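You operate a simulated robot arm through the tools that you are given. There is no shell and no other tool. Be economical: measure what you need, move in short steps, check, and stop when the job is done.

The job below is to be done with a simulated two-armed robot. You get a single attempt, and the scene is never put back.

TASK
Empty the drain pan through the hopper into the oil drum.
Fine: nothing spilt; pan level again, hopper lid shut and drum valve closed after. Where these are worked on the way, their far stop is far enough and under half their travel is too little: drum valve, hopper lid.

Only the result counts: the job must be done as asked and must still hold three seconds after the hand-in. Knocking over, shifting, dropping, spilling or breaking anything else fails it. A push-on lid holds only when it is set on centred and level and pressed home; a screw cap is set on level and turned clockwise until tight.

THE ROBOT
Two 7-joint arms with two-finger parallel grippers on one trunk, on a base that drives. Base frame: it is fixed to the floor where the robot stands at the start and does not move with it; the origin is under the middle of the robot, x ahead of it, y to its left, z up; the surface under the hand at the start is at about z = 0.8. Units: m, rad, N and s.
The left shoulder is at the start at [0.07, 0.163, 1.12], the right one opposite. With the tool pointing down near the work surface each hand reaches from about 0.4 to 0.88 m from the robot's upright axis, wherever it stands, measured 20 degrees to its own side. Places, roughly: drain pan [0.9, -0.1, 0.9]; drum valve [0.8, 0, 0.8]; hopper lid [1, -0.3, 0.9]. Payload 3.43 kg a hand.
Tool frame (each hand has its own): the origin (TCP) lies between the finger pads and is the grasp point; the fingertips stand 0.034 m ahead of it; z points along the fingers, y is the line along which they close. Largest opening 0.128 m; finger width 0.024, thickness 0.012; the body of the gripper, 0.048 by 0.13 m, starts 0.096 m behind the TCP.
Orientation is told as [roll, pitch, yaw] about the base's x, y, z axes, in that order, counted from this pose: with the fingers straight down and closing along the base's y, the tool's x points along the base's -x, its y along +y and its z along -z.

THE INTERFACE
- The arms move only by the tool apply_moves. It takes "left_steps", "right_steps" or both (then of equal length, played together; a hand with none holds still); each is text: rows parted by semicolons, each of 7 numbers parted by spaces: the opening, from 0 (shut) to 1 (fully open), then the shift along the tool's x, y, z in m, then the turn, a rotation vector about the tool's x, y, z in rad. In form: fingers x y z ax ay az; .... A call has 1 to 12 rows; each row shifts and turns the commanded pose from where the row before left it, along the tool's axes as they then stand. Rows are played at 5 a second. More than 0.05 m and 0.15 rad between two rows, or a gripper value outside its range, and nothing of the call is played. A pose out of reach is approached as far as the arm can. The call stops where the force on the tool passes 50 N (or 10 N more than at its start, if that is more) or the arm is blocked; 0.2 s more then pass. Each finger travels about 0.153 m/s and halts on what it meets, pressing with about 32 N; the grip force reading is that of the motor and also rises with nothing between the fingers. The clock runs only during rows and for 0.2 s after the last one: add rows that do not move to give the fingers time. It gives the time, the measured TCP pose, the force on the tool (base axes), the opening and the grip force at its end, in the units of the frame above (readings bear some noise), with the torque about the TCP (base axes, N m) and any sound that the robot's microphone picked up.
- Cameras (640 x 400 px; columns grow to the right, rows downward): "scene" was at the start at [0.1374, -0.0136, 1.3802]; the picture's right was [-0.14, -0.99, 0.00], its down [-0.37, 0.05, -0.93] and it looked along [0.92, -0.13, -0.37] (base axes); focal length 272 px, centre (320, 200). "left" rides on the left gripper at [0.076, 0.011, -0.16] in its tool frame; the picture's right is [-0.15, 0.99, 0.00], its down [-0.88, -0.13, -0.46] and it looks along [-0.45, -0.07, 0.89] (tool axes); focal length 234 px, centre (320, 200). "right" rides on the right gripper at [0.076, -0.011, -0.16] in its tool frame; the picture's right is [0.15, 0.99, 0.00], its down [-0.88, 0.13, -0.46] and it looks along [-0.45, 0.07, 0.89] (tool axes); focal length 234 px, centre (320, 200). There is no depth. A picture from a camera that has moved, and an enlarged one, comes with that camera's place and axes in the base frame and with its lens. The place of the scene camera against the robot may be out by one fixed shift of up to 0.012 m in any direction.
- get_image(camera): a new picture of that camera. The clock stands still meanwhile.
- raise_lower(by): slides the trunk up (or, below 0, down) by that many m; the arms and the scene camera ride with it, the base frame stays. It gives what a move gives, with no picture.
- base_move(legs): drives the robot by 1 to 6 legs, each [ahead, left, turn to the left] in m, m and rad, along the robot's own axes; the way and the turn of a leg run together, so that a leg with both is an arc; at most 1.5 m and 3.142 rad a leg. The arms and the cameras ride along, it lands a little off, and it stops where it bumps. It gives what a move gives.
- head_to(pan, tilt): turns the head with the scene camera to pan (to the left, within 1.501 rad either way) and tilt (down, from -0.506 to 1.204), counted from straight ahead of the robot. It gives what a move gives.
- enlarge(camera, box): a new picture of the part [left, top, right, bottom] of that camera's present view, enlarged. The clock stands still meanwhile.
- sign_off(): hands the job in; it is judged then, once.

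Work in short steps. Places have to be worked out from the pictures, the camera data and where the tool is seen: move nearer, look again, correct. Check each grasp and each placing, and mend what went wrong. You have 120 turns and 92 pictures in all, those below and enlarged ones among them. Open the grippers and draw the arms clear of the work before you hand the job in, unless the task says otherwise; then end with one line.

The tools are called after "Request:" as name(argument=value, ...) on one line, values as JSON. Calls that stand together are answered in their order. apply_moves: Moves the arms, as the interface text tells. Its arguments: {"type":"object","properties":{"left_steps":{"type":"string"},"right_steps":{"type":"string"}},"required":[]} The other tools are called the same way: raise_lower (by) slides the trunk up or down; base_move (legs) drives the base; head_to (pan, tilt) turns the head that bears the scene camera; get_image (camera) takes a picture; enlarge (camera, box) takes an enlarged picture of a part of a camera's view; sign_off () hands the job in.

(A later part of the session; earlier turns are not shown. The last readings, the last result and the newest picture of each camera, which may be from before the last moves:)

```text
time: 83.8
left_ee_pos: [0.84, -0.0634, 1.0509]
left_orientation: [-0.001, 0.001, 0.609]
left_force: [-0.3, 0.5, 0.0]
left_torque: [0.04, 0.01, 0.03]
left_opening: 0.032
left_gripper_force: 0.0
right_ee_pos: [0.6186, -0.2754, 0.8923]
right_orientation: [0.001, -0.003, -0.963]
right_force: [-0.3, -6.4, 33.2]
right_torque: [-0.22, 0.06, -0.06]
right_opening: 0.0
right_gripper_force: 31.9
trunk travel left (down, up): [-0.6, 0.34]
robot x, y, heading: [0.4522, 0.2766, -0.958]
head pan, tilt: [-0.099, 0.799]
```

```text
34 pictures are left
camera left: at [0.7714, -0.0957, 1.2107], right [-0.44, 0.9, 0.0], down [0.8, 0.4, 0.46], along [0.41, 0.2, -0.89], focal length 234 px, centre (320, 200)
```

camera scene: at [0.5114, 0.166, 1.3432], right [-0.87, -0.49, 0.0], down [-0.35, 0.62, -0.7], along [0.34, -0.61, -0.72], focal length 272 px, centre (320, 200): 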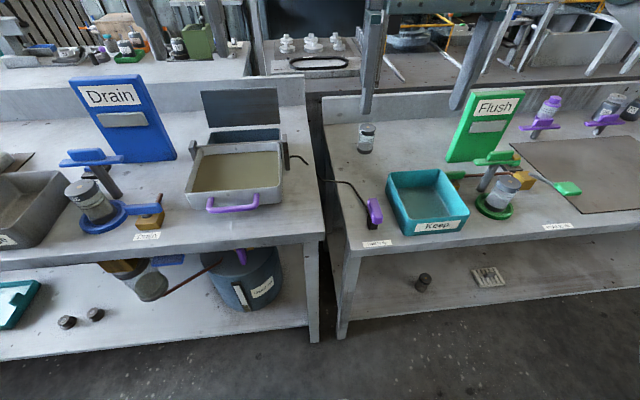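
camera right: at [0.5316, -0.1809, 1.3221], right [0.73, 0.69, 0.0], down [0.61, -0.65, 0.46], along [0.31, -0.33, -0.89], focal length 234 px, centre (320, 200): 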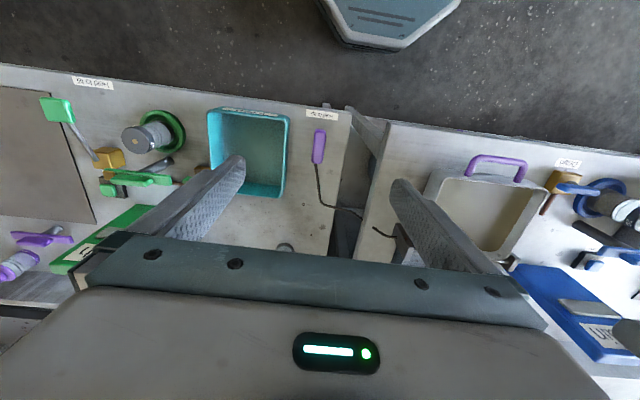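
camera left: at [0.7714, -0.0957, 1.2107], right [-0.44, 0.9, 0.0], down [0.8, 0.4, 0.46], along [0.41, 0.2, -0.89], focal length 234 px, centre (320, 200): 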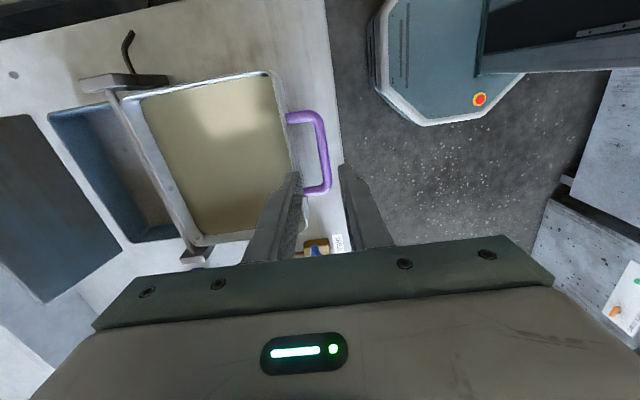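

The handle bar is at n≈0.528, u≈0.658, z≈0.942. I descend with the fingers either side of it and close.

Request:
apply_moves(left_steps="0.25 -0.005 0.003 0.02 0 0 0;0.25 0 0 0.03 0 0 0;0.25 0 0 0.025 0 0 0;0.25 0 0 0.016 0 0 0;0.25 0 0 0 0 0 0")

Request:
get_image(camera="left")

Request:
head_to(pan=0.15, tilt=0.8)

Request:
enlarge(camera="scene", box=[210, 90, 450, 270])

```text
time: 85.0
left_ee_pos: [0.8423, -0.057, 0.9598]
left_orientation: [-0.002, 0.0, 0.606]
left_force: [-0.1, -0.4, 1.1]
left_torque: [-0.03, 0.01, -0.03]
left_opening: 0.032
left_gripper_force: 0.0
right_ee_pos: [0.6181, -0.2749, 0.8924]
right_orientation: [0.002, -0.002, -0.962]
right_force: [-0.8, -8.0, 32.6]
right_torque: [-0.2, 0.05, -0.01]
right_opening: 0.0
right_gripper_force: 32.2
trunk travel left (down, up): [-0.6, 0.34]
robot x, y, heading: [0.4477, 0.2774, -0.957]
head pan, tilt: [-0.099, 0.799]
```

```text
33 pictures are left
camera left: at [0.7739, -0.0902, 1.1191], right [-0.44, 0.9, 0.0], down [0.8, 0.4, 0.46], along [0.41, 0.2, -0.89], focal length 234 px, centre (320, 200)
```

left: 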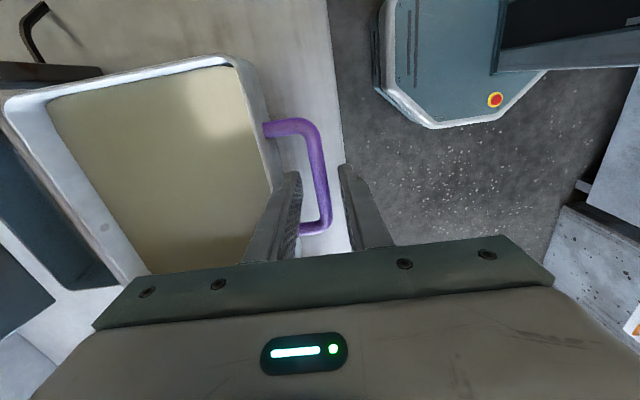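

```text
time: 85.8
left_ee_pos: [0.8421, -0.0573, 0.9596]
left_orientation: [-0.003, -0.001, 0.607]
left_force: [0.1, -0.4, -0.1]
left_torque: [0.0, 0.03, 0.03]
left_opening: 0.0322
left_gripper_force: 0.0
right_ee_pos: [0.6175, -0.2748, 0.8914]
right_orientation: [0.0, -0.002, -0.963]
right_force: [-0.7, -7.7, 33.2]
right_torque: [-0.2, 0.05, 0.0]
right_opening: 0.0
right_gripper_force: 31.7
trunk travel left (down, up): [-0.6, 0.34]
robot x, y, heading: [0.4504, 0.2785, -0.956]
head pan, tilt: [0.15, 0.799]
```

```text
2.22 times, centred on (330, 180) of scene
camera zoom: at [0.5264, 0.1802, 1.3436], right [-0.72, -0.69, 0.0], down [-0.49, 0.52, -0.7], along [0.48, -0.51, -0.72], focal length 605 px, centre (298, 244)
```

zoom: 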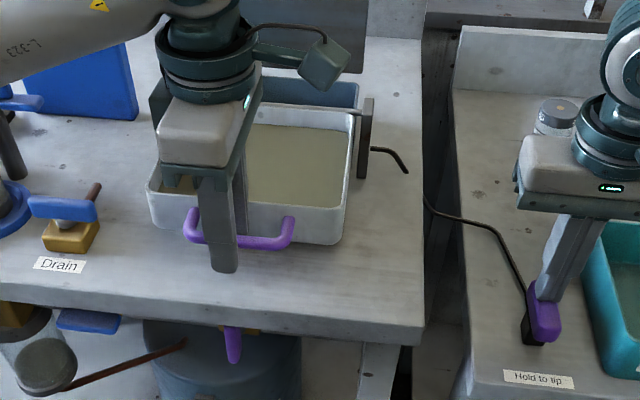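

The fingers straddle the handle bar. I close and check.

Request:
apply_moves(left_steps="0.1 0 0 0 0 0 0;0 0 0 0 0 0 0;0 0 0 0 0 0 0;0 0 0 0 0 0 0")

```text
time: 86.8
left_ee_pos: [0.8412, -0.0567, 0.9596]
left_orientation: [0.0, -0.001, 0.608]
left_force: [-9.2, 11.5, -0.9]
left_torque: [0.21, 0.12, 1.11]
left_opening: 0.0118
left_gripper_force: 44.6
right_ee_pos: [0.6177, -0.2747, 0.8923]
right_orientation: [0.003, -0.005, -0.962]
right_force: [4.7, -13.8, 29.6]
right_torque: [-0.39, -0.11, 0.01]
right_opening: 0.0002
right_gripper_force: 32.2
trunk travel left (down, up): [-0.6, 0.34]
robot x, y, heading: [0.4501, 0.2752, -0.958]
head pan, tilt: [0.15, 0.799]
```

Gripped (12 mm bar). I test the tip with a 12 mm lift.

Request:
apply_moves(left_steps="0 0 0 -0.006 0 0 0;0 0 0 -0.006 0 0 0;0 0 0 0 0 0 0")

Request:
enlarge(camera="scene", box=[210, 90, 450, 270])

```text
time: 87.6
left_ee_pos: [0.8408, -0.0553, 0.9715]
left_orientation: [-0.002, 0.0, 0.607]
left_force: [-15.2, 18.1, -4.6]
left_torque: [0.62, -0.04, 1.06]
left_opening: 0.0118
left_gripper_force: 44.3
right_ee_pos: [0.6173, -0.2732, 0.893]
right_orientation: [0.001, -0.005, -0.961]
right_force: [8.1, -15.1, 26.0]
right_torque: [-0.41, -0.18, 0.01]
right_opening: 0.0002
right_gripper_force: 32.1
trunk travel left (down, up): [-0.6, 0.34]
robot x, y, heading: [0.4476, 0.2809, -0.961]
head pan, tilt: [0.15, 0.799]
```

```text
2.22 times, centred on (330, 180) of scene
camera zoom: at [0.5257, 0.1812, 1.3436], right [-0.72, -0.69, 0.0], down [-0.49, 0.52, -0.7], along [0.48, -0.51, -0.72], focal length 605 px, centre (298, 244)
```

zoom: 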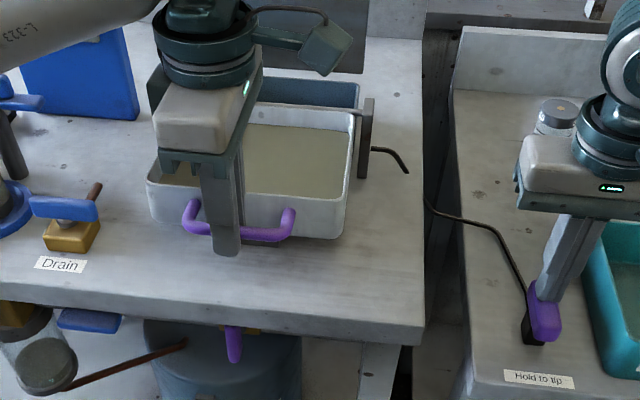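

The pan tips freely with the lever held. I continue slowly to about 10°.

Request:
apply_moves(left_steps="0 0 0.002 -0.006 0 0 0;0 0 0 -0.006 0 0 0;0 0 0 -0.006 0 0 0;0 0 0 -0.005 0 0 0;0 0 0 0 0 0 0")

Request:
enlarge(camera="scene", box=[210, 90, 450, 270])

```text
time: 88.8
left_ee_pos: [0.8405, -0.0562, 0.9948]
left_orientation: [-0.003, 0.001, 0.609]
left_force: [7.4, -6.3, -3.4]
left_torque: [0.22, -0.48, 1.11]
left_opening: 0.0115
left_gripper_force: 45.2
right_ee_pos: [0.6176, -0.2728, 0.8918]
right_orientation: [0.0, -0.001, -0.962]
right_force: [-4.9, 1.5, 34.8]
right_torque: [0.05, 0.19, -0.04]
right_opening: 0.0
right_gripper_force: 31.6
trunk travel left (down, up): [-0.6, 0.34]
robot x, y, heading: [0.4479, 0.2788, -0.959]
head pan, tilt: [0.15, 0.799]
```

```text
2.22 times, centred on (330, 180) of scene
camera zoom: at [0.527, 0.1803, 1.3436], right [-0.72, -0.69, 0.0], down [-0.49, 0.52, -0.7], along [0.48, -0.51, -0.72], focal length 605 px, centre (298, 244)
```

zoom: 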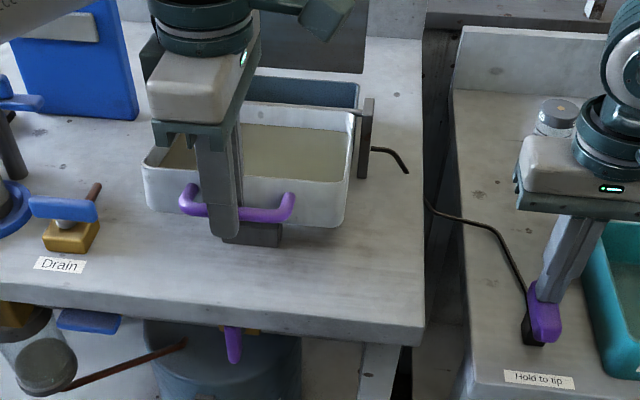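

Request:
apply_moves(left_steps="0 0 -0.0005 -0.006 0 0 0;0 0 -0.0007 -0.006 0 0 0;0 0 -0.0008 -0.0055 0 0 0;0 0 -0.001 -0.006 0 0 0;0 0 -0.0012 -0.006 0 0 0;0 0 0 0 0 0 0;0 0 0 0 0 0 0")

Request:
enlarge(camera="scene", box=[210, 70, 450, 250])

```text
time: 90.4
left_ee_pos: [0.8456, -0.0594, 1.0241]
left_orientation: [-0.007, 0.001, 0.609]
left_force: [18.9, -23.3, -9.4]
left_torque: [-0.27, -0.53, 1.07]
left_opening: 0.0116
left_gripper_force: 45.3
right_ee_pos: [0.6178, -0.2739, 0.8934]
right_orientation: [0.002, -0.003, -0.962]
right_force: [-17.8, 16.6, 40.9]
right_torque: [0.59, 0.62, 0.03]
right_opening: 0.0
right_gripper_force: 31.8
trunk travel left (down, up): [-0.6, 0.34]
robot x, y, heading: [0.4453, 0.2772, -0.96]
head pan, tilt: [0.15, 0.799]
```

```text
2.22 times, centred on (330, 160) of scene
camera zoom: at [0.5275, 0.1799, 1.3435], right [-0.72, -0.69, 0.0], down [-0.49, 0.52, -0.7], along [0.48, -0.51, -0.72], focal length 605 px, centre (298, 289)
```

zoom: 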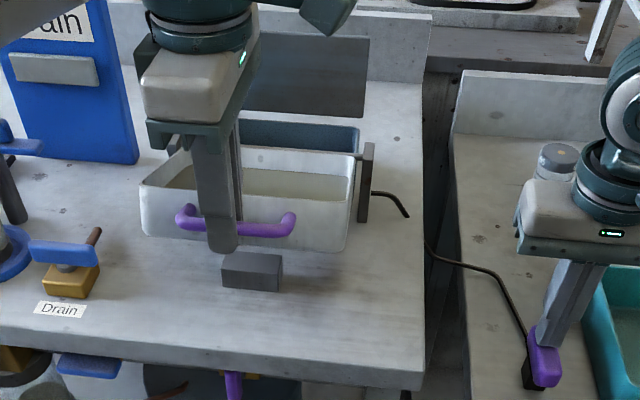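

The hand is being pulled forward, so the arc bends sooner than I assumed. I correct the axle estimate (n≈0.722) and go on to about 25°.

Request:
apply_moves(left_steps="0 0 -0.004 -0.005 0 0 0;0 0 -0.004 -0.006 0 0 0;0 0 -0.004 -0.005 0 0 0;0 0 0 0 0 0 0;0 0 0 0 0 0 0")

Request:
enlarge(camera="scene", box=[250, 80, 410, 200])

```text
time: 91.6
left_ee_pos: [0.8489, -0.0647, 1.0429]
left_orientation: [-0.003, -0.001, 0.606]
left_force: [-16.0, 28.2, 8.5]
left_torque: [1.07, -0.22, 1.06]
left_opening: 0.0117
left_gripper_force: 45.1
right_ee_pos: [0.6166, -0.2713, 0.8931]
right_orientation: [0.002, -0.005, -0.961]
right_force: [5.3, -6.8, 16.5]
right_torque: [-0.07, -0.09, -0.05]
right_opening: 0.0
right_gripper_force: 32.5
trunk travel left (down, up): [-0.6, 0.34]
robot x, y, heading: [0.4505, 0.2768, -0.961]
head pan, tilt: [0.15, 0.799]
```

```text
3.33 times, centred on (330, 140) of scene
camera zoom: at [0.5242, 0.1839, 1.3439], right [-0.72, -0.69, 0.0], down [-0.49, 0.52, -0.7], along [0.48, -0.51, -0.71], focal length 908 px, centre (287, 400)
```

zoom: 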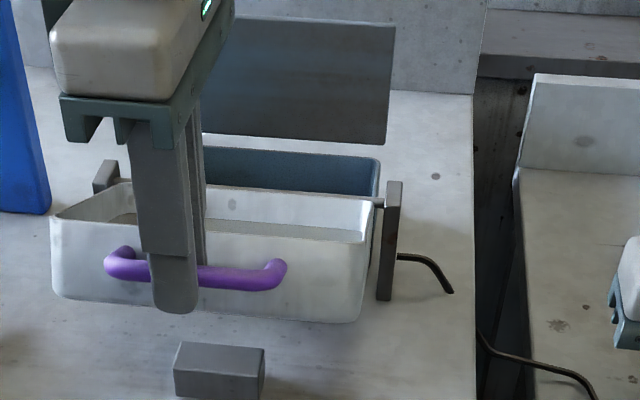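

Fitting the measured points gives an axle at n≈0.7255, z≈0.974 (TCP terms), R=0.2; I'm at about 24° of tip. I continue along that arc slowly.

Request:
apply_moves(left_steps="0 0 -0.001 -0.0055 0 0 0;0 0 -0.001 -0.0055 0 0 0;0 0 -0.0014 -0.0055 0 0 0;0 0 0 0 0 0 0;0 0 0 0 0 0 0;0 0 0 0 0 0 0", right_steps="0 0 0 0.001 0 0 0;0 0 0 0 0 0 0;0 0 0 0 0 0 0;0 0 0 0 0 0 0;0 0 0 0 0 0 0;0 0 0 0 0 0 0")

Request:
enlarge(camera="scene", box=[250, 80, 410, 200])

```text
time: 93.0
left_ee_pos: [0.8517, -0.07, 1.0583]
left_orientation: [-0.005, 0.002, 0.609]
left_force: [0.2, -0.3, -2.3]
left_torque: [0.07, -0.15, 1.12]
left_opening: 0.0116
left_gripper_force: 45.4
right_ee_pos: [0.6178, -0.2721, 0.8916]
right_orientation: [0.0, -0.004, -0.958]
right_force: [-5.7, 18.4, 31.0]
right_torque: [0.66, 0.29, 0.02]
right_opening: 0.0002
right_gripper_force: 32.1
trunk travel left (down, up): [-0.6, 0.34]
robot x, y, heading: [0.4476, 0.2786, -0.961]
head pan, tilt: [0.15, 0.799]
```

```text
3.33 times, centred on (330, 140) of scene
camera zoom: at [0.5258, 0.1831, 1.3439], right [-0.72, -0.69, 0.0], down [-0.49, 0.52, -0.7], along [0.48, -0.51, -0.71], focal length 908 px, centre (287, 400)
```

zoom: 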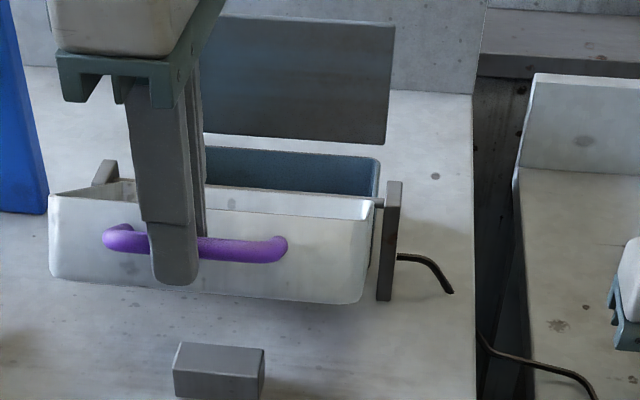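

Forces are near zero; the model fits. On to e=35°, slowly.

Request:
apply_moves(left_steps="0 0 -0.0025 -0.0052 0 0 0;0 0 -0.0027 -0.0052 0 0 0;0 0 -0.0029 -0.0051 0 0 0;0 0 0 0 0 0 0;0 0 -0.003 -0.005 0 0 0;0 0 -0.0031 -0.0049 0 0 0;0 0 -0.0033 -0.0048 0 0 0;0 0 0 0 0 0 0;0 0 0 0 0 0 0;0 0 0 0 0 0 0")

Request:
enlarge(camera="scene", box=[250, 80, 410, 200])

```text
time: 95.2
left_ee_pos: [0.8624, -0.0825, 1.0894]
left_orientation: [-0.006, 0.0, 0.606]
left_force: [-5.9, 13.6, 9.0]
left_torque: [0.34, -0.02, 1.15]
left_opening: 0.0119
left_gripper_force: 44.8
right_ee_pos: [0.6182, -0.2732, 0.8935]
right_orientation: [0.001, -0.006, -0.961]
right_force: [2.7, 2.3, 23.8]
right_torque: [0.25, 0.03, 0.06]
right_opening: 0.0001
right_gripper_force: 32.0
trunk travel left (down, up): [-0.6, 0.34]
robot x, y, heading: [0.4486, 0.2793, -0.959]
head pan, tilt: [0.15, 0.799]
```

```text
3.33 times, centred on (330, 140) of scene
camera zoom: at [0.5253, 0.1836, 1.344], right [-0.72, -0.69, 0.0], down [-0.49, 0.52, -0.7], along [0.48, -0.51, -0.71], focal length 908 px, centre (287, 400)
```

zoom: 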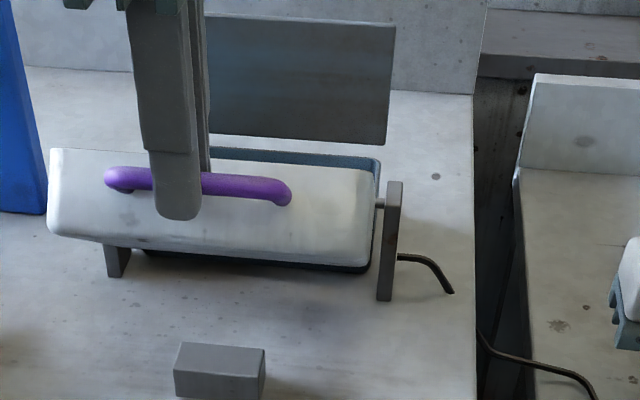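

The pan now hides the hopper. I check the pan interior with the left wrist camera.

Request:
get_image(camera="left")

```text
25 pictures are left
camera left: at [0.7926, -0.1157, 1.2487], right [-0.44, 0.9, 0.0], down [0.8, 0.4, 0.46], along [0.41, 0.2, -0.89], focal length 234 px, centre (320, 200)
```

left: 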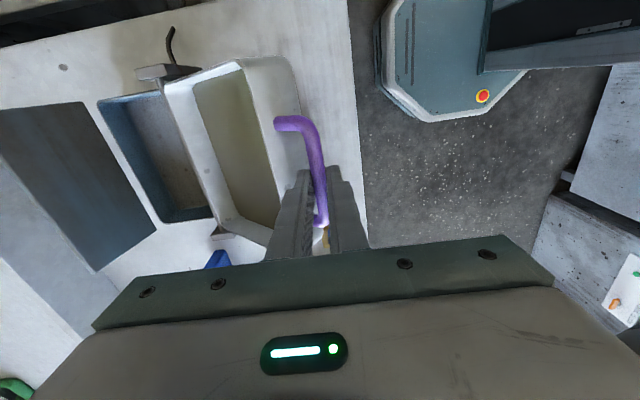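

A great view of both pan and hopper: nothing in the hopper yet. I continue to e=45°.

Request:
apply_moves(left_steps="0 0 -0.0025 -0.0045 0 0 0;0 0 -0.0035 -0.0045 0 0 0;0 0 -0.0037 -0.0044 0 0 0;0 0 0 0 0 0 0;0 0 0 0 0 0 0;0 0 -0.0038 -0.0043 0 0 0;0 0 -0.0039 -0.0043 0 0 0;0 0 -0.0041 -0.0042 0 0 0;0 0 0 0 0 0 0;0 0 0 0 0 0 0")

Request:
get_image(camera="left")

```text
time: 97.4
left_ee_pos: [0.874, -0.1015, 1.1146]
left_orientation: [-0.005, 0.001, 0.607]
left_force: [-5.8, 19.1, 16.8]
left_torque: [0.52, -0.06, 1.12]
left_opening: 0.0116
left_gripper_force: 45.1
right_ee_pos: [0.618, -0.2718, 0.8935]
right_orientation: [-0.001, -0.005, -0.962]
right_force: [7.6, -9.5, 24.2]
right_torque: [-0.21, -0.12, -0.01]
right_opening: 0.0002
right_gripper_force: 31.6
trunk travel left (down, up): [-0.6, 0.34]
robot x, y, heading: [0.4447, 0.2786, -0.956]
head pan, tilt: [0.15, 0.799]
```

```text
24 pictures are left
camera left: at [0.8052, -0.1332, 1.2752], right [-0.44, 0.9, -0.01], down [0.8, 0.4, 0.45], along [0.41, 0.2, -0.89], focal length 234 px, centre (320, 200)
```

left: 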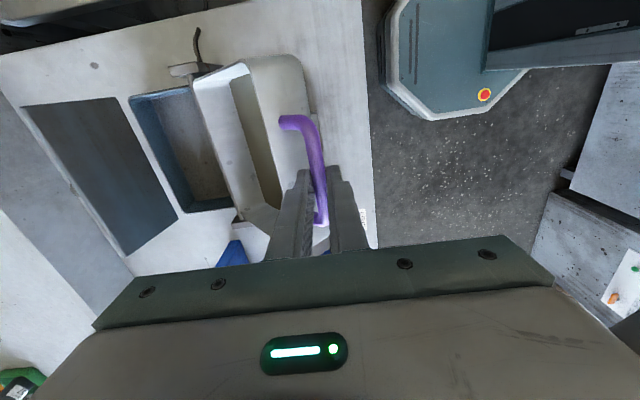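

Radial force shows I'm 2 mm inside the arc, so I correct. Nothing poured yet; I continue to e=55°.

Request:
apply_moves(left_steps="0 0 -0.003 -0.005 0 0 0;0 0 -0.004 -0.0045 0 0 0;0 0 -0.0043 -0.004 0 0 0;0 0 0 0 0 0 0;0 0 0 0 0 0 0;0 0 -0.0045 -0.0037 0 0 0;0 0 -0.0046 -0.0035 0 0 0;0 0 -0.0048 -0.0034 0 0 0;0 0 0 0 0 0 0;0 0 0 0 0 0 0")

Request:
get_image(camera="left")

```text
time: 99.6
left_ee_pos: [0.8879, -0.1202, 1.1367]
left_orientation: [0.001, -0.001, 0.604]
left_force: [-6.7, 24.2, -18.7]
left_torque: [0.21, 0.44, 1.08]
left_opening: 0.0117
left_gripper_force: 44.5
right_ee_pos: [0.6174, -0.2736, 0.8928]
right_orientation: [0.0, -0.006, -0.962]
right_force: [-7.3, -3.5, 32.1]
right_torque: [-0.01, 0.34, 0.16]
right_opening: 0.0
right_gripper_force: 32.5
trunk travel left (down, up): [-0.6, 0.34]
robot x, y, heading: [0.4462, 0.2808, -0.962]
head pan, tilt: [0.15, 0.799]
```

```text
23 pictures are left
camera left: at [0.8196, -0.1538, 1.297], right [-0.44, 0.9, 0.0], down [0.8, 0.39, 0.46], along [0.41, 0.2, -0.89], focal length 234 px, centre (320, 200)
```

left: 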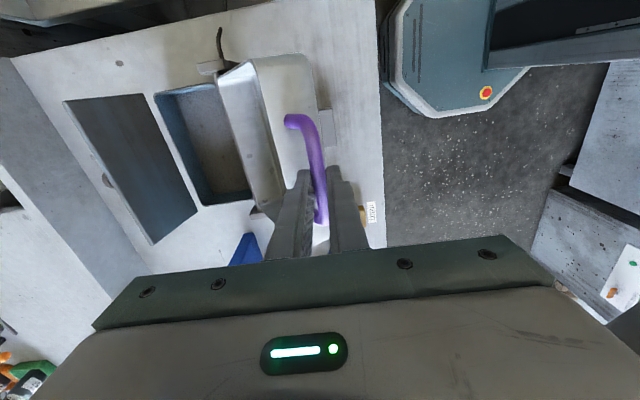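

There's about 30 N tangential resistance at about 58°. I push slightly further to see whether this is the pan's stop.

Request:
apply_moves(left_steps="0 0 -0.0015 -0.001 0 0 0;0 0 0 0 0 0 0;0 0 0 0 0 0 0;0 0 0 0 0 0 0;0 0 0 0 0 0 0")

Request:
enlarge(camera="left", box=[140, 40, 340, 220])

Request:
enlarge(camera="scene", box=[210, 60, 450, 300])

```text
time: 100.1
left_ee_pos: [0.8886, -0.1203, 1.1377]
left_orientation: [0.005, -0.003, 0.604]
left_force: [-6.0, 15.1, -3.3]
left_torque: [-0.08, 0.86, 1.07]
left_opening: 0.0121
left_gripper_force: 44.8
right_ee_pos: [0.6189, -0.2725, 0.892]
right_orientation: [0.0, -0.006, -0.96]
right_force: [-2.7, 2.7, 13.6]
right_torque: [0.23, 0.18, 0.11]
right_opening: 0.0
right_gripper_force: 32.8
trunk travel left (down, up): [-0.6, 0.34]
robot x, y, heading: [0.4452, 0.2791, -0.956]
head pan, tilt: [0.15, 0.799]
stopped in row 2 (left hand): the force on the tool passed its limit at 51 N (the readings are from after the stop); the commanded pose is now the measured one
```

```text
2.22 times, centred on (240, 130) of left
camera zoom: at [0.8198, -0.1547, 1.2968], right [-0.44, 0.9, 0.01], down [0.8, 0.39, 0.46], along [0.41, 0.21, -0.89], focal length 520 px, centre (498, 356)
```

zoom: 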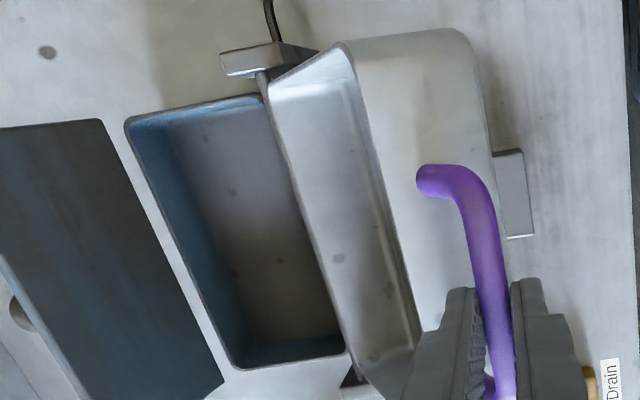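

```text
1.67 times, centred on (330, 180) of scene
camera zoom: at [0.5256, 0.1831, 1.3438], right [-0.72, -0.69, 0.0], down [-0.49, 0.52, -0.7], along [0.48, -0.51, -0.71], focal length 454 px, centre (303, 233)
```

zoom: 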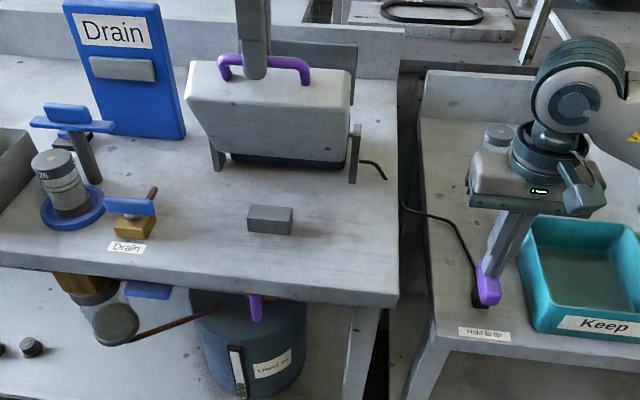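

The pan looks empty of oil already. I check the drum's gauge.

Request:
enlarge(camera="scene", box=[300, 225, 390, 300])

```text
5.33 times, centred on (345, 262) of scene
camera zoom: at [0.5256, 0.1831, 1.3438], right [-0.72, -0.69, 0.0], down [-0.49, 0.52, -0.7], along [0.48, -0.51, -0.71], focal length 1452 px, centre (187, -133)
```

zoom: 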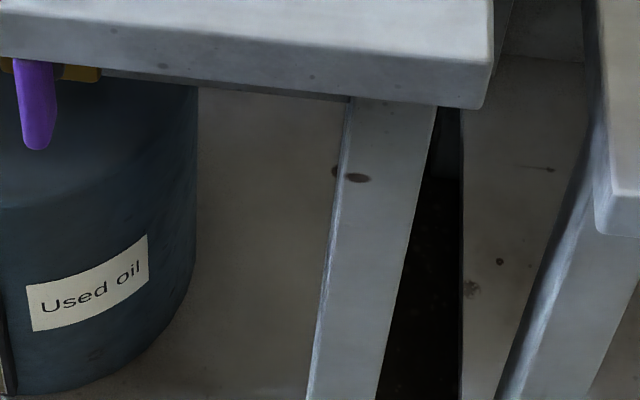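

Request:
enlarge(camera="scene", box=[270, 225, 330, 300])

```text
5.33 times, centred on (300, 262) of scene
camera zoom: at [0.5256, 0.1831, 1.3438], right [-0.72, -0.69, 0.0], down [-0.49, 0.52, -0.7], along [0.48, -0.51, -0.71], focal length 1452 px, centre (427, -133)
```

zoom: 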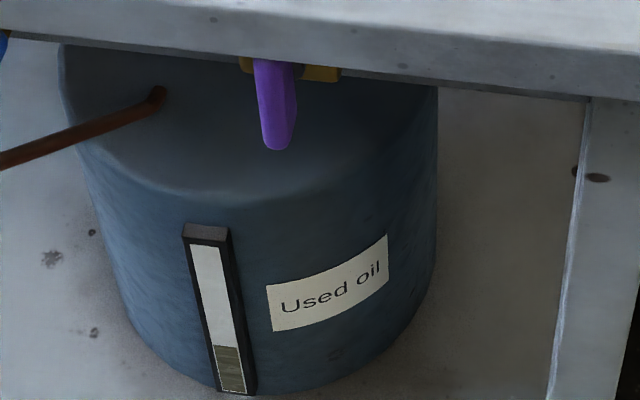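

The gauge has risen (from about 22% to 30%). I hold at the stop for a couple of seconds to let it drain fully.

Request:
apply_moves(left_steps="0 0 -0.001 -0.0008 0 0 0;0 0 0 0 0 0 0;0 0 0 0 0 0 0;0 0 0 0 0 0 0;0 0 0 0 0 0 0;0 0 0 0 0 0 0;0 0 0 0 0 0 0;0 0 0 0 0 0 0;0 0 0 0 0 0 0;0 0 0 0 0 0 0;0 0 0 0 0 0 0;0 0 0 0 0 0 0")

Request:
enlarge(camera="scene", box=[270, 225, 330, 300])

```text
time: 101.5
left_ee_pos: [0.8884, -0.1209, 1.1372]
left_orientation: [0.011, -0.004, 0.602]
left_force: [-7.2, 15.8, -1.8]
left_torque: [-0.11, 0.92, 1.05]
left_opening: 0.0119
left_gripper_force: 45.5
right_ee_pos: [0.6189, -0.2733, 0.8935]
right_orientation: [0.0, -0.009, -0.962]
right_force: [-3.0, 2.1, 8.0]
right_torque: [0.11, 0.17, 0.06]
right_opening: 0.0002
right_gripper_force: 31.9
trunk travel left (down, up): [-0.6, 0.34]
robot x, y, heading: [0.4501, 0.2777, -0.959]
head pan, tilt: [0.15, 0.799]
stopped in row 6 (left hand): the force on the tool passed its limit at 51 N (the readings are from after the stop); the commanded pose is now the measured one
```

```text
5.33 times, centred on (300, 262) of scene
camera zoom: at [0.5256, 0.1829, 1.344], right [-0.72, -0.69, 0.0], down [-0.49, 0.52, -0.7], along [0.48, -0.51, -0.71], focal length 1452 px, centre (427, -133)
```

zoom: 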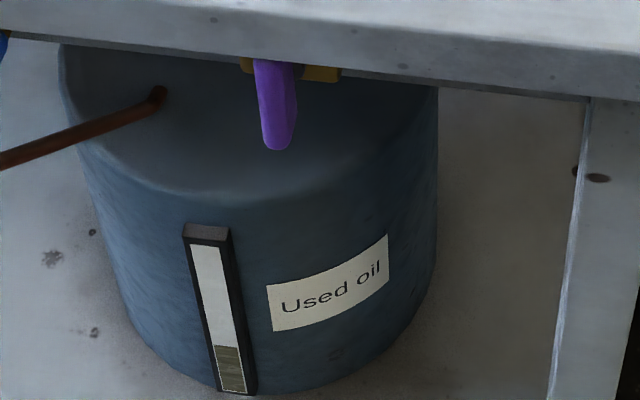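

The gauge is steady, the pan is drained and at its stop. I firm up the lever press slightly and lower the pan back along the arc.

Request:
apply_moves(left_steps="0 0 0.0044 0.005 0 0 0;0 0 0.0044 0.005 0 0 0;0 0 0.0064 0.0059 0 0 0;0 0 0.0064 0.0059 0 0 0;0 0 0.0059 0.0064 0 0 0;0 0 0.0059 0.0064 0 0 0;0 0 0.0053 0.007 0 0 0;0 0 0.0053 0.007 0 0 0;0 0 0.0047 0.0073 0 0 0;0 0 0.0047 0.0074 0 0 0;0 0 0 0 0 0 0", right_steps="0 0 0 0.0015 0 0 0;0 0 0 0 0 0 0;0 0 0 0 0 0 0;0 0 0 0 0 0 0;0 0 0 0 0 0 0;0 0 0 0 0 0 0;0 0 0 0 0 0 0;0 0 0 0 0 0 0;0 0 0 0 0 0 0;0 0 0 0 0 0 0;0 0 0 0 0 0 0")

Request:
get_image(camera="left")

```text
time: 103.9
left_ee_pos: [0.856, -0.0777, 1.0729]
left_orientation: [0.006, 0.0, 0.6]
left_force: [-14.8, 8.2, 6.3]
left_torque: [-0.15, 0.59, 1.07]
left_opening: 0.0118
left_gripper_force: 45.1
right_ee_pos: [0.6169, -0.2736, 0.8921]
right_orientation: [0.002, -0.01, -0.961]
right_force: [13.2, -0.2, 33.4]
right_torque: [0.17, -0.29, -0.06]
right_opening: 0.0001
right_gripper_force: 32.1
trunk travel left (down, up): [-0.6, 0.34]
robot x, y, heading: [0.451, 0.2804, -0.964]
head pan, tilt: [0.15, 0.799]
```

```text
17 pictures are left
camera left: at [0.7883, -0.1112, 1.2336], right [-0.44, 0.9, 0.01], down [0.8, 0.39, 0.46], along [0.41, 0.21, -0.89], focal length 234 px, centre (320, 200)
```

left: 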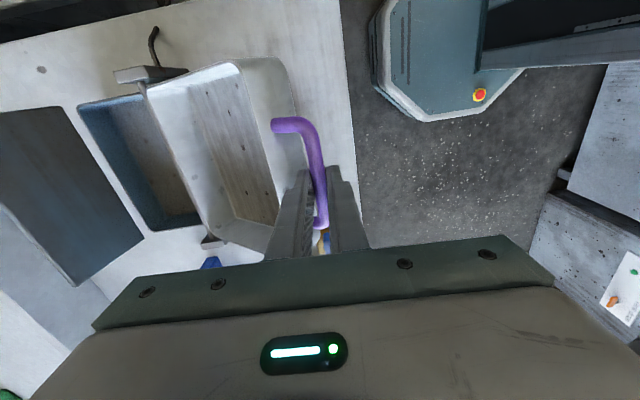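

The pan is empty. I lower it the rest of the way to level.

Request:
apply_moves(left_steps="0 0 0.003 0.0077 0 0 0;0 0 0.004 0.0078 0 0 0;0 0 0.0033 0.008 0 0 0;0 0 0.0033 0.0081 0 0 0;0 0 0.0027 0.0083 0 0 0;0 0 0.0026 0.0083 0 0 0;0 0 0.0019 0.0085 0 0 0;0 0 0.0019 0.0086 0 0 0;0 0 0.0011 0.0086 0 0 0;0 0 0.0011 0.0087 0 0 0;0 0 0 0 0 0 0")

```text
time: 106.3
left_ee_pos: [0.8417, -0.0554, 0.9913]
left_orientation: [0.007, -0.003, 0.601]
left_force: [-23.2, -7.2, -1.4]
left_torque: [-0.28, 0.5, 1.14]
left_opening: 0.0119
left_gripper_force: 45.1
right_ee_pos: [0.6167, -0.274, 0.8923]
right_orientation: [0.002, -0.011, -0.962]
right_force: [10.6, 13.6, 37.2]
right_torque: [0.65, -0.24, -0.04]
right_opening: 0.0001
right_gripper_force: 31.9
trunk travel left (down, up): [-0.6, 0.34]
robot x, y, heading: [0.4476, 0.2758, -0.959]
head pan, tilt: [0.15, 0.799]
```

Request:
apply_moves(left_steps="0 0.002 0.0004 0.0085 0 0 0;0 0 0.0003 0.0085 0 0 0;0 0 0 0.007 0 0 0;0 0 -0.0003 0.005 0 0 0;0 0 0 0.003 0 0 0;0 0 0 0 0 0 0")

Request:
get_image(camera="left")

```text
time: 107.7
left_ee_pos: [0.8417, -0.0556, 0.9601]
left_orientation: [0.008, -0.006, 0.601]
left_force: [-6.8, 5.7, -0.8]
left_torque: [-0.11, 0.28, 1.08]
left_opening: 0.0117
left_gripper_force: 44.5
right_ee_pos: [0.6166, -0.2737, 0.8915]
right_orientation: [0.002, -0.009, -0.963]
right_force: [-3.3, 3.7, 38.4]
right_torque: [0.36, 0.24, 0.02]
right_opening: 0.0
right_gripper_force: 32.2
trunk travel left (down, up): [-0.6, 0.34]
robot x, y, heading: [0.4434, 0.2761, -0.954]
head pan, tilt: [0.15, 0.799]
```

```text
16 pictures are left
camera left: at [0.7735, -0.0906, 1.1194], right [-0.44, 0.9, 0.01], down [0.8, 0.39, 0.46], along [0.41, 0.21, -0.89], focal length 234 px, centre (320, 200)
```

left: 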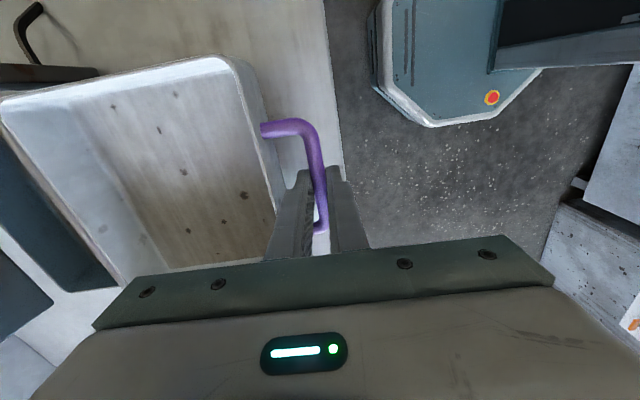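

Back at the starting height. I press 2 mm to confirm it sits on its rest.

Request:
apply_moves(left_steps="0 0 0 0.002 0 0 0;0 0 0 0.001 0 0 0;0 0 0 0 0 0 0")

```text
time: 108.5
left_ee_pos: [0.8414, -0.0544, 0.9558]
left_orientation: [0.005, -0.004, 0.602]
left_force: [1.8, 8.5, -1.4]
left_torque: [0.03, 0.03, 1.1]
left_opening: 0.0117
left_gripper_force: 45.1
right_ee_pos: [0.6166, -0.2733, 0.8913]
right_orientation: [0.0, -0.007, -0.963]
right_force: [-9.7, 0.7, 39.0]
right_torque: [0.21, 0.46, -0.05]
right_opening: 0.0
right_gripper_force: 32.0
trunk travel left (down, up): [-0.6, 0.34]
robot x, y, heading: [0.4506, 0.2752, -0.958]
head pan, tilt: [0.15, 0.799]
```

Request:
apply_moves(left_steps="0 0 0 0.002 0 0 0;0 0 0 0.002 0 0 0;0 0 0 0 0 0 0")

Request:
enlarge(camera="scene", box=[210, 90, 450, 270])

```text
time: 109.3
left_ee_pos: [0.8423, -0.056, 0.9549]
left_orientation: [0.004, -0.003, 0.605]
left_force: [7.9, 10.9, 38.3]
left_torque: [0.2, -0.09, 1.1]
left_opening: 0.0124
left_gripper_force: 44.6
right_ee_pos: [0.6166, -0.2744, 0.8929]
right_orientation: [-0.001, -0.012, -0.964]
right_force: [-6.2, -9.2, 30.9]
right_torque: [-0.11, 0.34, 0.0]
right_opening: 0.0
right_gripper_force: 32.4
trunk travel left (down, up): [-0.6, 0.34]
robot x, y, heading: [0.4496, 0.2808, -0.961]
head pan, tilt: [0.15, 0.799]
```

```text
2.22 times, centred on (330, 180) of scene
camera zoom: at [0.5243, 0.1839, 1.3443], right [-0.72, -0.69, 0.0], down [-0.49, 0.52, -0.7], along [0.48, -0.51, -0.71], focal length 605 px, centre (298, 244)
```

zoom: 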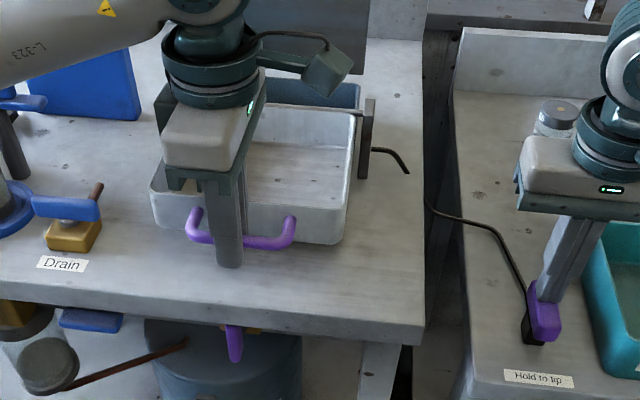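

The pan is seated and level (38 N contact). I relax the left, raise the right hand off the lever, then release the handle and lift off.

Request:
apply_moves(left_steps="0 0 0 -0.0025 0 0 0;0 0 0 0 0 0 0;0 0 0 0 0 0 0;0 0 0 0 0 0 0;0.1 0 0 0 0 0 0;0.25 0 0 0 0 0 0;0.25 0 0 0 0 0 0;0.25 0 0 -0.01 0 0 0;0.25 0 0 -0.025 0 0 0;0.25 0 0 -0.04 0 0 0;0.25 0 0 -0.04 0 0 0;0.25 0 0 -0.04 0 0 0", right_steps="0 0 0 -0.005 0 0 0;0 0 0 -0.01 0 0 0;0 0 0 -0.02 0 0 0;0 0 0 -0.03 0 0 0;0 0 0 -0.04 0 0 0;0 0 0 -0.04 0 0 0;0 0 0 -0.04 0 0 0;0 0 0 -0.04 0 0 0;0 0 0 0 0 0 0;0 0 0 0 0 0 0;0 0 0 0 0 0 0;0 0 0 0 0 0 0")

Request:
get_image(camera="scene")

```text
time: 111.9
left_ee_pos: [0.8405, -0.0605, 1.1091]
left_orientation: [0.011, -0.004, 0.602]
left_force: [-0.4, 0.3, -1.1]
left_torque: [-0.03, -0.04, -0.02]
left_opening: 0.032
left_gripper_force: 0.0
right_ee_pos: [0.617, -0.275, 1.1129]
right_orientation: [0.002, -0.003, -0.963]
right_force: [0.6, -0.2, 0.7]
right_torque: [-0.01, -0.04, -0.01]
right_opening: 0.0
right_gripper_force: 31.8
trunk travel left (down, up): [-0.6, 0.34]
robot x, y, heading: [0.4526, 0.2761, -0.956]
head pan, tilt: [0.15, 0.799]
```

```text
14 pictures are left
camera scene: at [0.5262, 0.1787, 1.3432], right [-0.72, -0.69, 0.0], down [-0.49, 0.52, -0.7], along [0.48, -0.5, -0.72], focal length 272 px, centre (320, 200)
```

scene: 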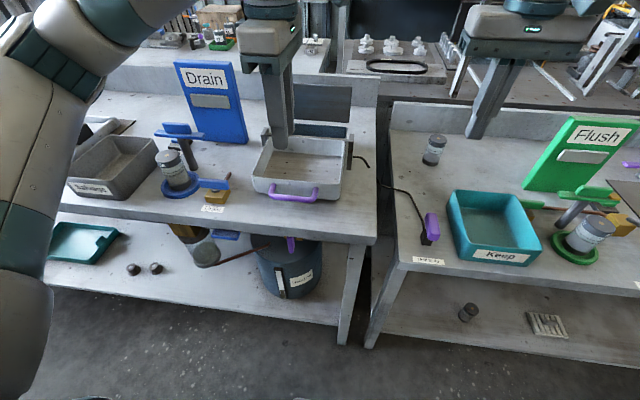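

Oil is out, the pan is level, the lever sprang back. Now the lid: I drive 0.12 m in and bring the left hand above the lid's top edge, off to the left of the knob, to straddle the plate and swing it shut.

Request:
apply_moves(left_steps="0.5 0 0 -0.04 0 0 0;0.5 0 0 -0.02 0 0 0;0.5 0 0 0 0 0 0")

Request:
base_move(legs=[[0.12, 0, 0]])

Request:
apply_moves(left_steps="0.5 -0.011 -0.045 0 0 0 0;0.5 -0.011 -0.045 0 0 0 0;0.5 -0.011 -0.045 0 0 0 0;0.5 -0.011 -0.045 0 0 0 0;0.5 0 -0.045 0 0 0 0;0.5 0 0 0 0 0 0")

Request:
get_image(camera="left")

```text
time: 112.7
left_ee_pos: [0.8437, -0.0626, 1.1681]
left_orientation: [0.012, -0.004, 0.602]
left_force: [-0.4, 0.1, -0.2]
left_torque: [-0.02, 0.01, 0.02]
left_opening: 0.0641
left_gripper_force: 0.2
right_ee_pos: [0.6183, -0.2768, 1.1133]
right_orientation: [0.002, -0.003, -0.962]
right_force: [0.2, -0.5, -0.1]
right_torque: [-0.01, 0.0, 0.01]
right_opening: 0.0001
right_gripper_force: 31.9
trunk travel left (down, up): [-0.6, 0.34]
robot x, y, heading: [0.4525, 0.2801, -0.958]
head pan, tilt: [0.15, 0.799]
```

```text
time: 113.9
left_ee_pos: [0.9116, -0.1601, 1.1696]
left_orientation: [0.011, -0.004, 0.602]
left_force: [-0.3, 0.4, 0.8]
left_torque: [0.04, -0.01, 0.0]
left_opening: 0.0639
left_gripper_force: 0.0
right_ee_pos: [0.6864, -0.3739, 1.1132]
right_orientation: [0.002, -0.004, -0.96]
right_force: [-0.9, 0.9, 0.2]
right_torque: [-0.01, 0.0, 0.03]
right_opening: 0.0
right_gripper_force: 31.5
trunk travel left (down, up): [-0.6, 0.34]
robot x, y, heading: [0.518, 0.181, -0.956]
head pan, tilt: [0.15, 0.799]
```

```text
time: 115.3
left_ee_pos: [1.0755, -0.3189, 1.1666]
left_orientation: [0.01, -0.004, 0.603]
left_force: [0.1, 0.0, 0.0]
left_torque: [-0.02, 0.03, -0.01]
left_opening: 0.0641
left_gripper_force: 0.0
right_ee_pos: [0.6878, -0.3722, 1.1139]
right_orientation: [-0.002, -0.006, -0.962]
right_force: [0.6, 0.6, 0.0]
right_torque: [-0.06, 0.01, -0.01]
right_opening: 0.0001
right_gripper_force: 32.4
trunk travel left (down, up): [-0.6, 0.34]
robot x, y, heading: [0.5139, 0.1793, -0.953]
head pan, tilt: [0.15, 0.799]
```

```text
13 pictures are left
camera left: at [1.0077, -0.3536, 1.3265], right [-0.44, 0.9, 0.01], down [0.8, 0.39, 0.46], along [0.41, 0.21, -0.89], focal length 234 px, centre (320, 200)
```

left: 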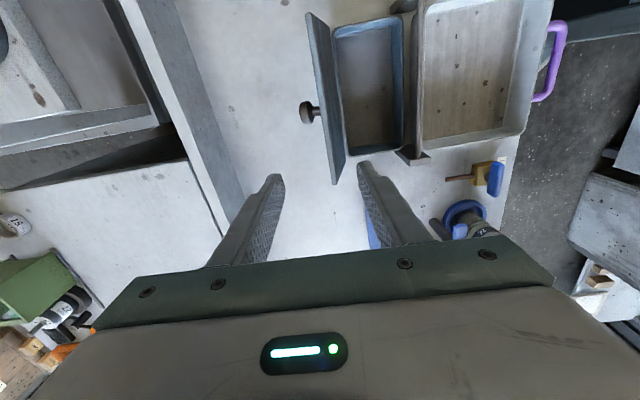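

The view shows the lid edge at n≈0.866, running u≈0.55–0.745, knob behind it. I centre over the plate and descend to straddle the edge.

Request:
apply_moves(left_steps="0.5 0 0.012 0.03 0 0 0;0.5 0 0 0.04 0 0 0;0.5 0 0 0.03 0 0 0;0.5 0 0 0.012 0 0 0;0.5 0 0 0 0 0 0")

Request:
get_image(camera="left")

```text
time: 116.5
left_ee_pos: [1.0669, -0.309, 1.055]
left_orientation: [0.01, -0.003, 0.603]
left_force: [0.4, 0.0, -0.5]
left_torque: [-0.02, 0.01, 0.01]
left_opening: 0.064
left_gripper_force: 0.1
right_ee_pos: [0.6857, -0.3729, 1.1126]
right_orientation: [0.001, -0.002, -0.962]
right_force: [0.5, 0.2, 0.2]
right_torque: [0.02, -0.03, 0.02]
right_opening: 0.0
right_gripper_force: 32.1
trunk travel left (down, up): [-0.6, 0.34]
robot x, y, heading: [0.5162, 0.1785, -0.96]
head pan, tilt: [0.15, 0.799]
```

```text
12 pictures are left
camera left: at [0.9995, -0.3431, 1.2141], right [-0.44, 0.9, 0.01], down [0.8, 0.39, 0.46], along [0.41, 0.21, -0.89], focal length 234 px, centre (320, 200)
```

left: 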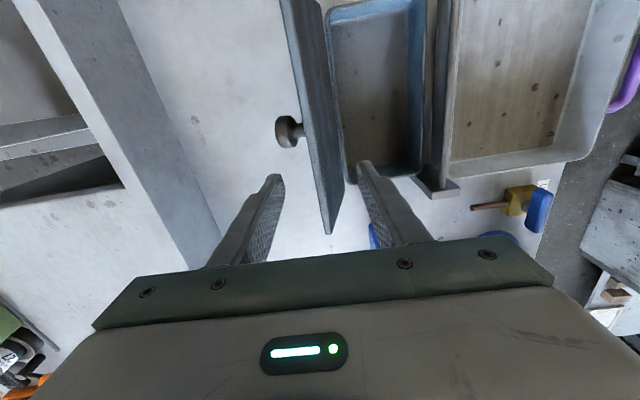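

The fingers straddle the plate. I narrow the gap, dip 10 mm deeper, and draw the lid forward past vertical.

Request:
apply_moves(left_steps="0.3 0 0 0.01 0 0 0;0.3 0 0 0 0 0 0;0.3 0 0.012 0 0 0 0;0.3 0 0.012 0 0 0 0;0.3 0 0.012 0 0 0 0;0.3 0 0.012 0 0 0 0;0.3 0 0 0 0 0 0;0.3 0 0 0 0 0 0")

Request:
get_image(camera="left")

```text
time: 118.3
left_ee_pos: [1.0404, -0.2681, 1.0457]
left_orientation: [0.012, -0.002, 0.601]
left_force: [-0.2, 0.5, 0.1]
left_torque: [-0.02, 0.01, 0.0]
left_opening: 0.0382
left_gripper_force: 0.0
right_ee_pos: [0.6867, -0.3738, 1.1136]
right_orientation: [0.001, -0.006, -0.961]
right_force: [-0.1, -0.1, 0.4]
right_torque: [0.02, 0.0, 0.0]
right_opening: 0.0
right_gripper_force: 31.7
trunk travel left (down, up): [-0.6, 0.34]
robot x, y, heading: [0.5156, 0.1778, -0.959]
head pan, tilt: [0.15, 0.799]
```

```text
11 pictures are left
camera left: at [0.9728, -0.3039, 1.2049], right [-0.44, 0.9, 0.01], down [0.8, 0.39, 0.46], along [0.41, 0.21, -0.89], focal length 234 px, centre (320, 200)
```

left: 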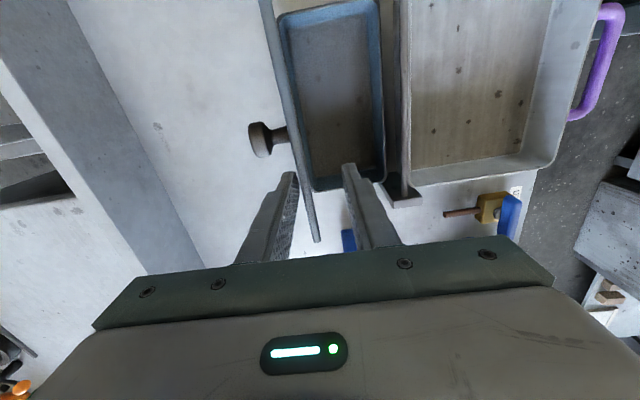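

The lid is about vertical, still between the fingers. I carry on forward.

Request:
apply_moves(left_steps="0.3 0 0.01 0 0 0 0;0.3 0 0.01 0 0 0 0;0.3 0 0.01 0.003 0 0 0;0.3 0 0 0 0 0 0;0.3 0 0 0 0 0 0")

Request:
get_image(camera="left")

```text
time: 119.5
left_ee_pos: [1.023, -0.2437, 1.0423]
left_orientation: [0.012, -0.003, 0.602]
left_force: [1.1, -0.1, 0.6]
left_torque: [0.0, 0.0, 0.0]
left_opening: 0.0385
left_gripper_force: 0.0
right_ee_pos: [0.6871, -0.3731, 1.1122]
right_orientation: [0.003, -0.004, -0.96]
right_force: [0.6, 0.3, -0.2]
right_torque: [-0.02, -0.01, 0.0]
right_opening: 0.0
right_gripper_force: 31.6
trunk travel left (down, up): [-0.6, 0.34]
robot x, y, heading: [0.5169, 0.1791, -0.958]
head pan, tilt: [0.15, 0.799]
```

```text
10 pictures are left
camera left: at [0.9556, -0.2797, 1.2017], right [-0.44, 0.9, 0.01], down [0.8, 0.39, 0.46], along [0.41, 0.21, -0.89], focal length 234 px, centre (320, 200)
```

left: 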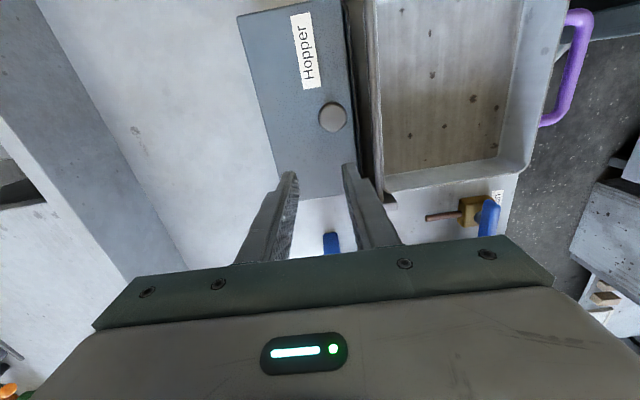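

The lid dropped shut between the fingers without catching anything. I lift the hand and check the closed lid.

Request:
apply_moves(left_steps="0.3 0 0 -0.04 0 0 0;0.3 0 0.02 -0.04 0 0 0;0.3 0.01 0.02 -0.02 0 0 0;0.3 0.01 0.02 0 0 0 0;0.3 0.015 0.02 0 0 0 0;0.3 0 0 0 0 0 0")

Request:
base_move(legs=[[-0.32, 0, 0]])

Request:
enlarge(camera="scene", box=[230, 90, 390, 250])

```text
time: 120.9
left_ee_pos: [0.9496, -0.1989, 1.1424]
left_orientation: [0.014, -0.003, 0.601]
left_force: [-0.4, -0.3, -0.1]
left_torque: [0.01, -0.01, -0.03]
left_opening: 0.0384
left_gripper_force: 0.0
right_ee_pos: [0.6874, -0.3734, 1.1131]
right_orientation: [0.0, -0.004, -0.961]
right_force: [0.6, -0.1, 0.1]
right_torque: [-0.02, 0.0, -0.02]
right_opening: 0.0
right_gripper_force: 32.1
trunk travel left (down, up): [-0.6, 0.34]
robot x, y, heading: [0.5152, 0.1821, -0.957]
head pan, tilt: [0.15, 0.799]
```

```text
time: 123.1
left_ee_pos: [0.7649, 0.0626, 1.1421]
left_orientation: [0.01, -0.003, 0.603]
left_force: [-0.1, -0.5, -0.5]
left_torque: [0.0, 0.02, -0.02]
left_opening: 0.0384
left_gripper_force: 0.1
right_ee_pos: [0.5022, -0.1109, 1.1135]
right_orientation: [0.002, -0.004, -0.965]
right_force: [-0.8, 0.0, -0.2]
right_torque: [-0.02, -0.01, 0.02]
right_opening: 0.0002
right_gripper_force: 32.2
trunk travel left (down, up): [-0.6, 0.34]
robot x, y, heading: [0.3294, 0.445, -0.956]
head pan, tilt: [0.15, 0.799]
```

```text
2.50 times, centred on (310, 170) of scene
camera zoom: at [0.4108, 0.3441, 1.3432], right [-0.72, -0.69, 0.0], down [-0.5, 0.52, -0.7], along [0.48, -0.5, -0.72], focal length 681 px, centre (345, 275)
```

zoom: 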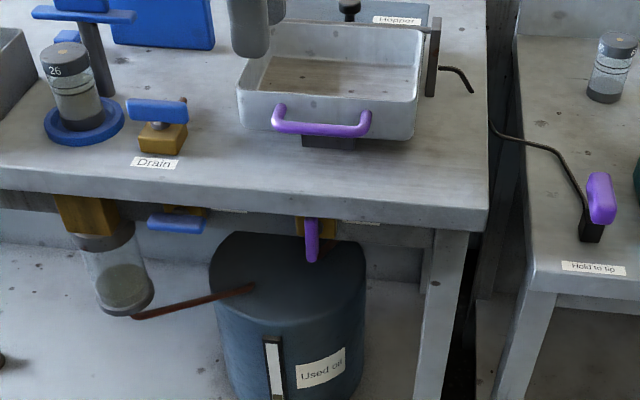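

The lid is shut, no spill visible, and the lever is released. I turn the left hand back to default yaw and then fingers-forward.

Request:
apply_moves(left_steps="0.4 0 0 0 0 0 0.131;0.4 0 0 0 0 0 0.131;0.4 0 0 0 0 0 0.131;0.4 0 0 0 0 0 0.131;0.4 0 0 0 0 0 0.131;0.4 0 0 0 0 0 0.131;0.4 0 0 0 0 0 0.131;0.4 0 0 0 0 0 0.131;0.4 0 0 0 0 0 0.131;0.4 0 0 0 0 0 0.131;0.4 0 0 0 0 0 0.131;0.4 0 0 0 0 0 0.125")

Request:
apply_moves(left_steps="0.4 0 0 0 0 -0.131 0;0.4 0 0 0 0 -0.131 0;0.4 0 0 0 0 -0.131 0;0.4 0 0 0 0 -0.131 0;0.4 0 0 0 0 -0.131 0;0.4 0 0 0 0 -0.131 0;0.4 0 0 0 0 -0.131 0;0.4 0 0 0 0 -0.131 0;0.4 0 0 0 0 -0.131 0;0.4 0 0 0 0 -0.131 0;0.4 0 0 0 0 -0.131 0;0.4 0 0 0 0 -0.13 0")

```text
time: 125.7
left_ee_pos: [0.7657, 0.0613, 1.1425]
left_orientation: [0.003, 0.012, -0.967]
left_force: [-0.2, 0.3, 0.9]
left_torque: [-0.03, 0.01, -0.02]
left_opening: 0.0511
left_gripper_force: 0.1
right_ee_pos: [0.5027, -0.1105, 1.1135]
right_orientation: [0.002, -0.004, -0.962]
right_force: [0.5, -0.6, 1.0]
right_torque: [-0.01, 0.0, 0.0]
right_opening: 0.0
right_gripper_force: 32.2
trunk travel left (down, up): [-0.6, 0.34]
robot x, y, heading: [0.3332, 0.4403, -0.958]
head pan, tilt: [0.15, 0.799]
```

```text
time: 128.3
left_ee_pos: [0.7619, 0.0268, 1.1514]
left_orientation: [0.137, -1.54, -1.113]
left_force: [-0.5, 0.1, 0.5]
left_torque: [-0.01, 0.0, 0.06]
left_opening: 0.0514
left_gripper_force: 0.0
left hand out of reach, approached as far as the arm can: row 10, 11, 12
right_ee_pos: [0.4986, -0.1101, 1.114]
right_orientation: [0.004, -0.006, -0.965]
right_force: [-0.9, -0.4, 0.7]
right_torque: [-0.01, -0.06, 0.02]
right_opening: 0.0
right_gripper_force: 31.8
trunk travel left (down, up): [-0.6, 0.34]
robot x, y, heading: [0.3271, 0.4412, -0.959]
head pan, tilt: [0.15, 0.799]
```

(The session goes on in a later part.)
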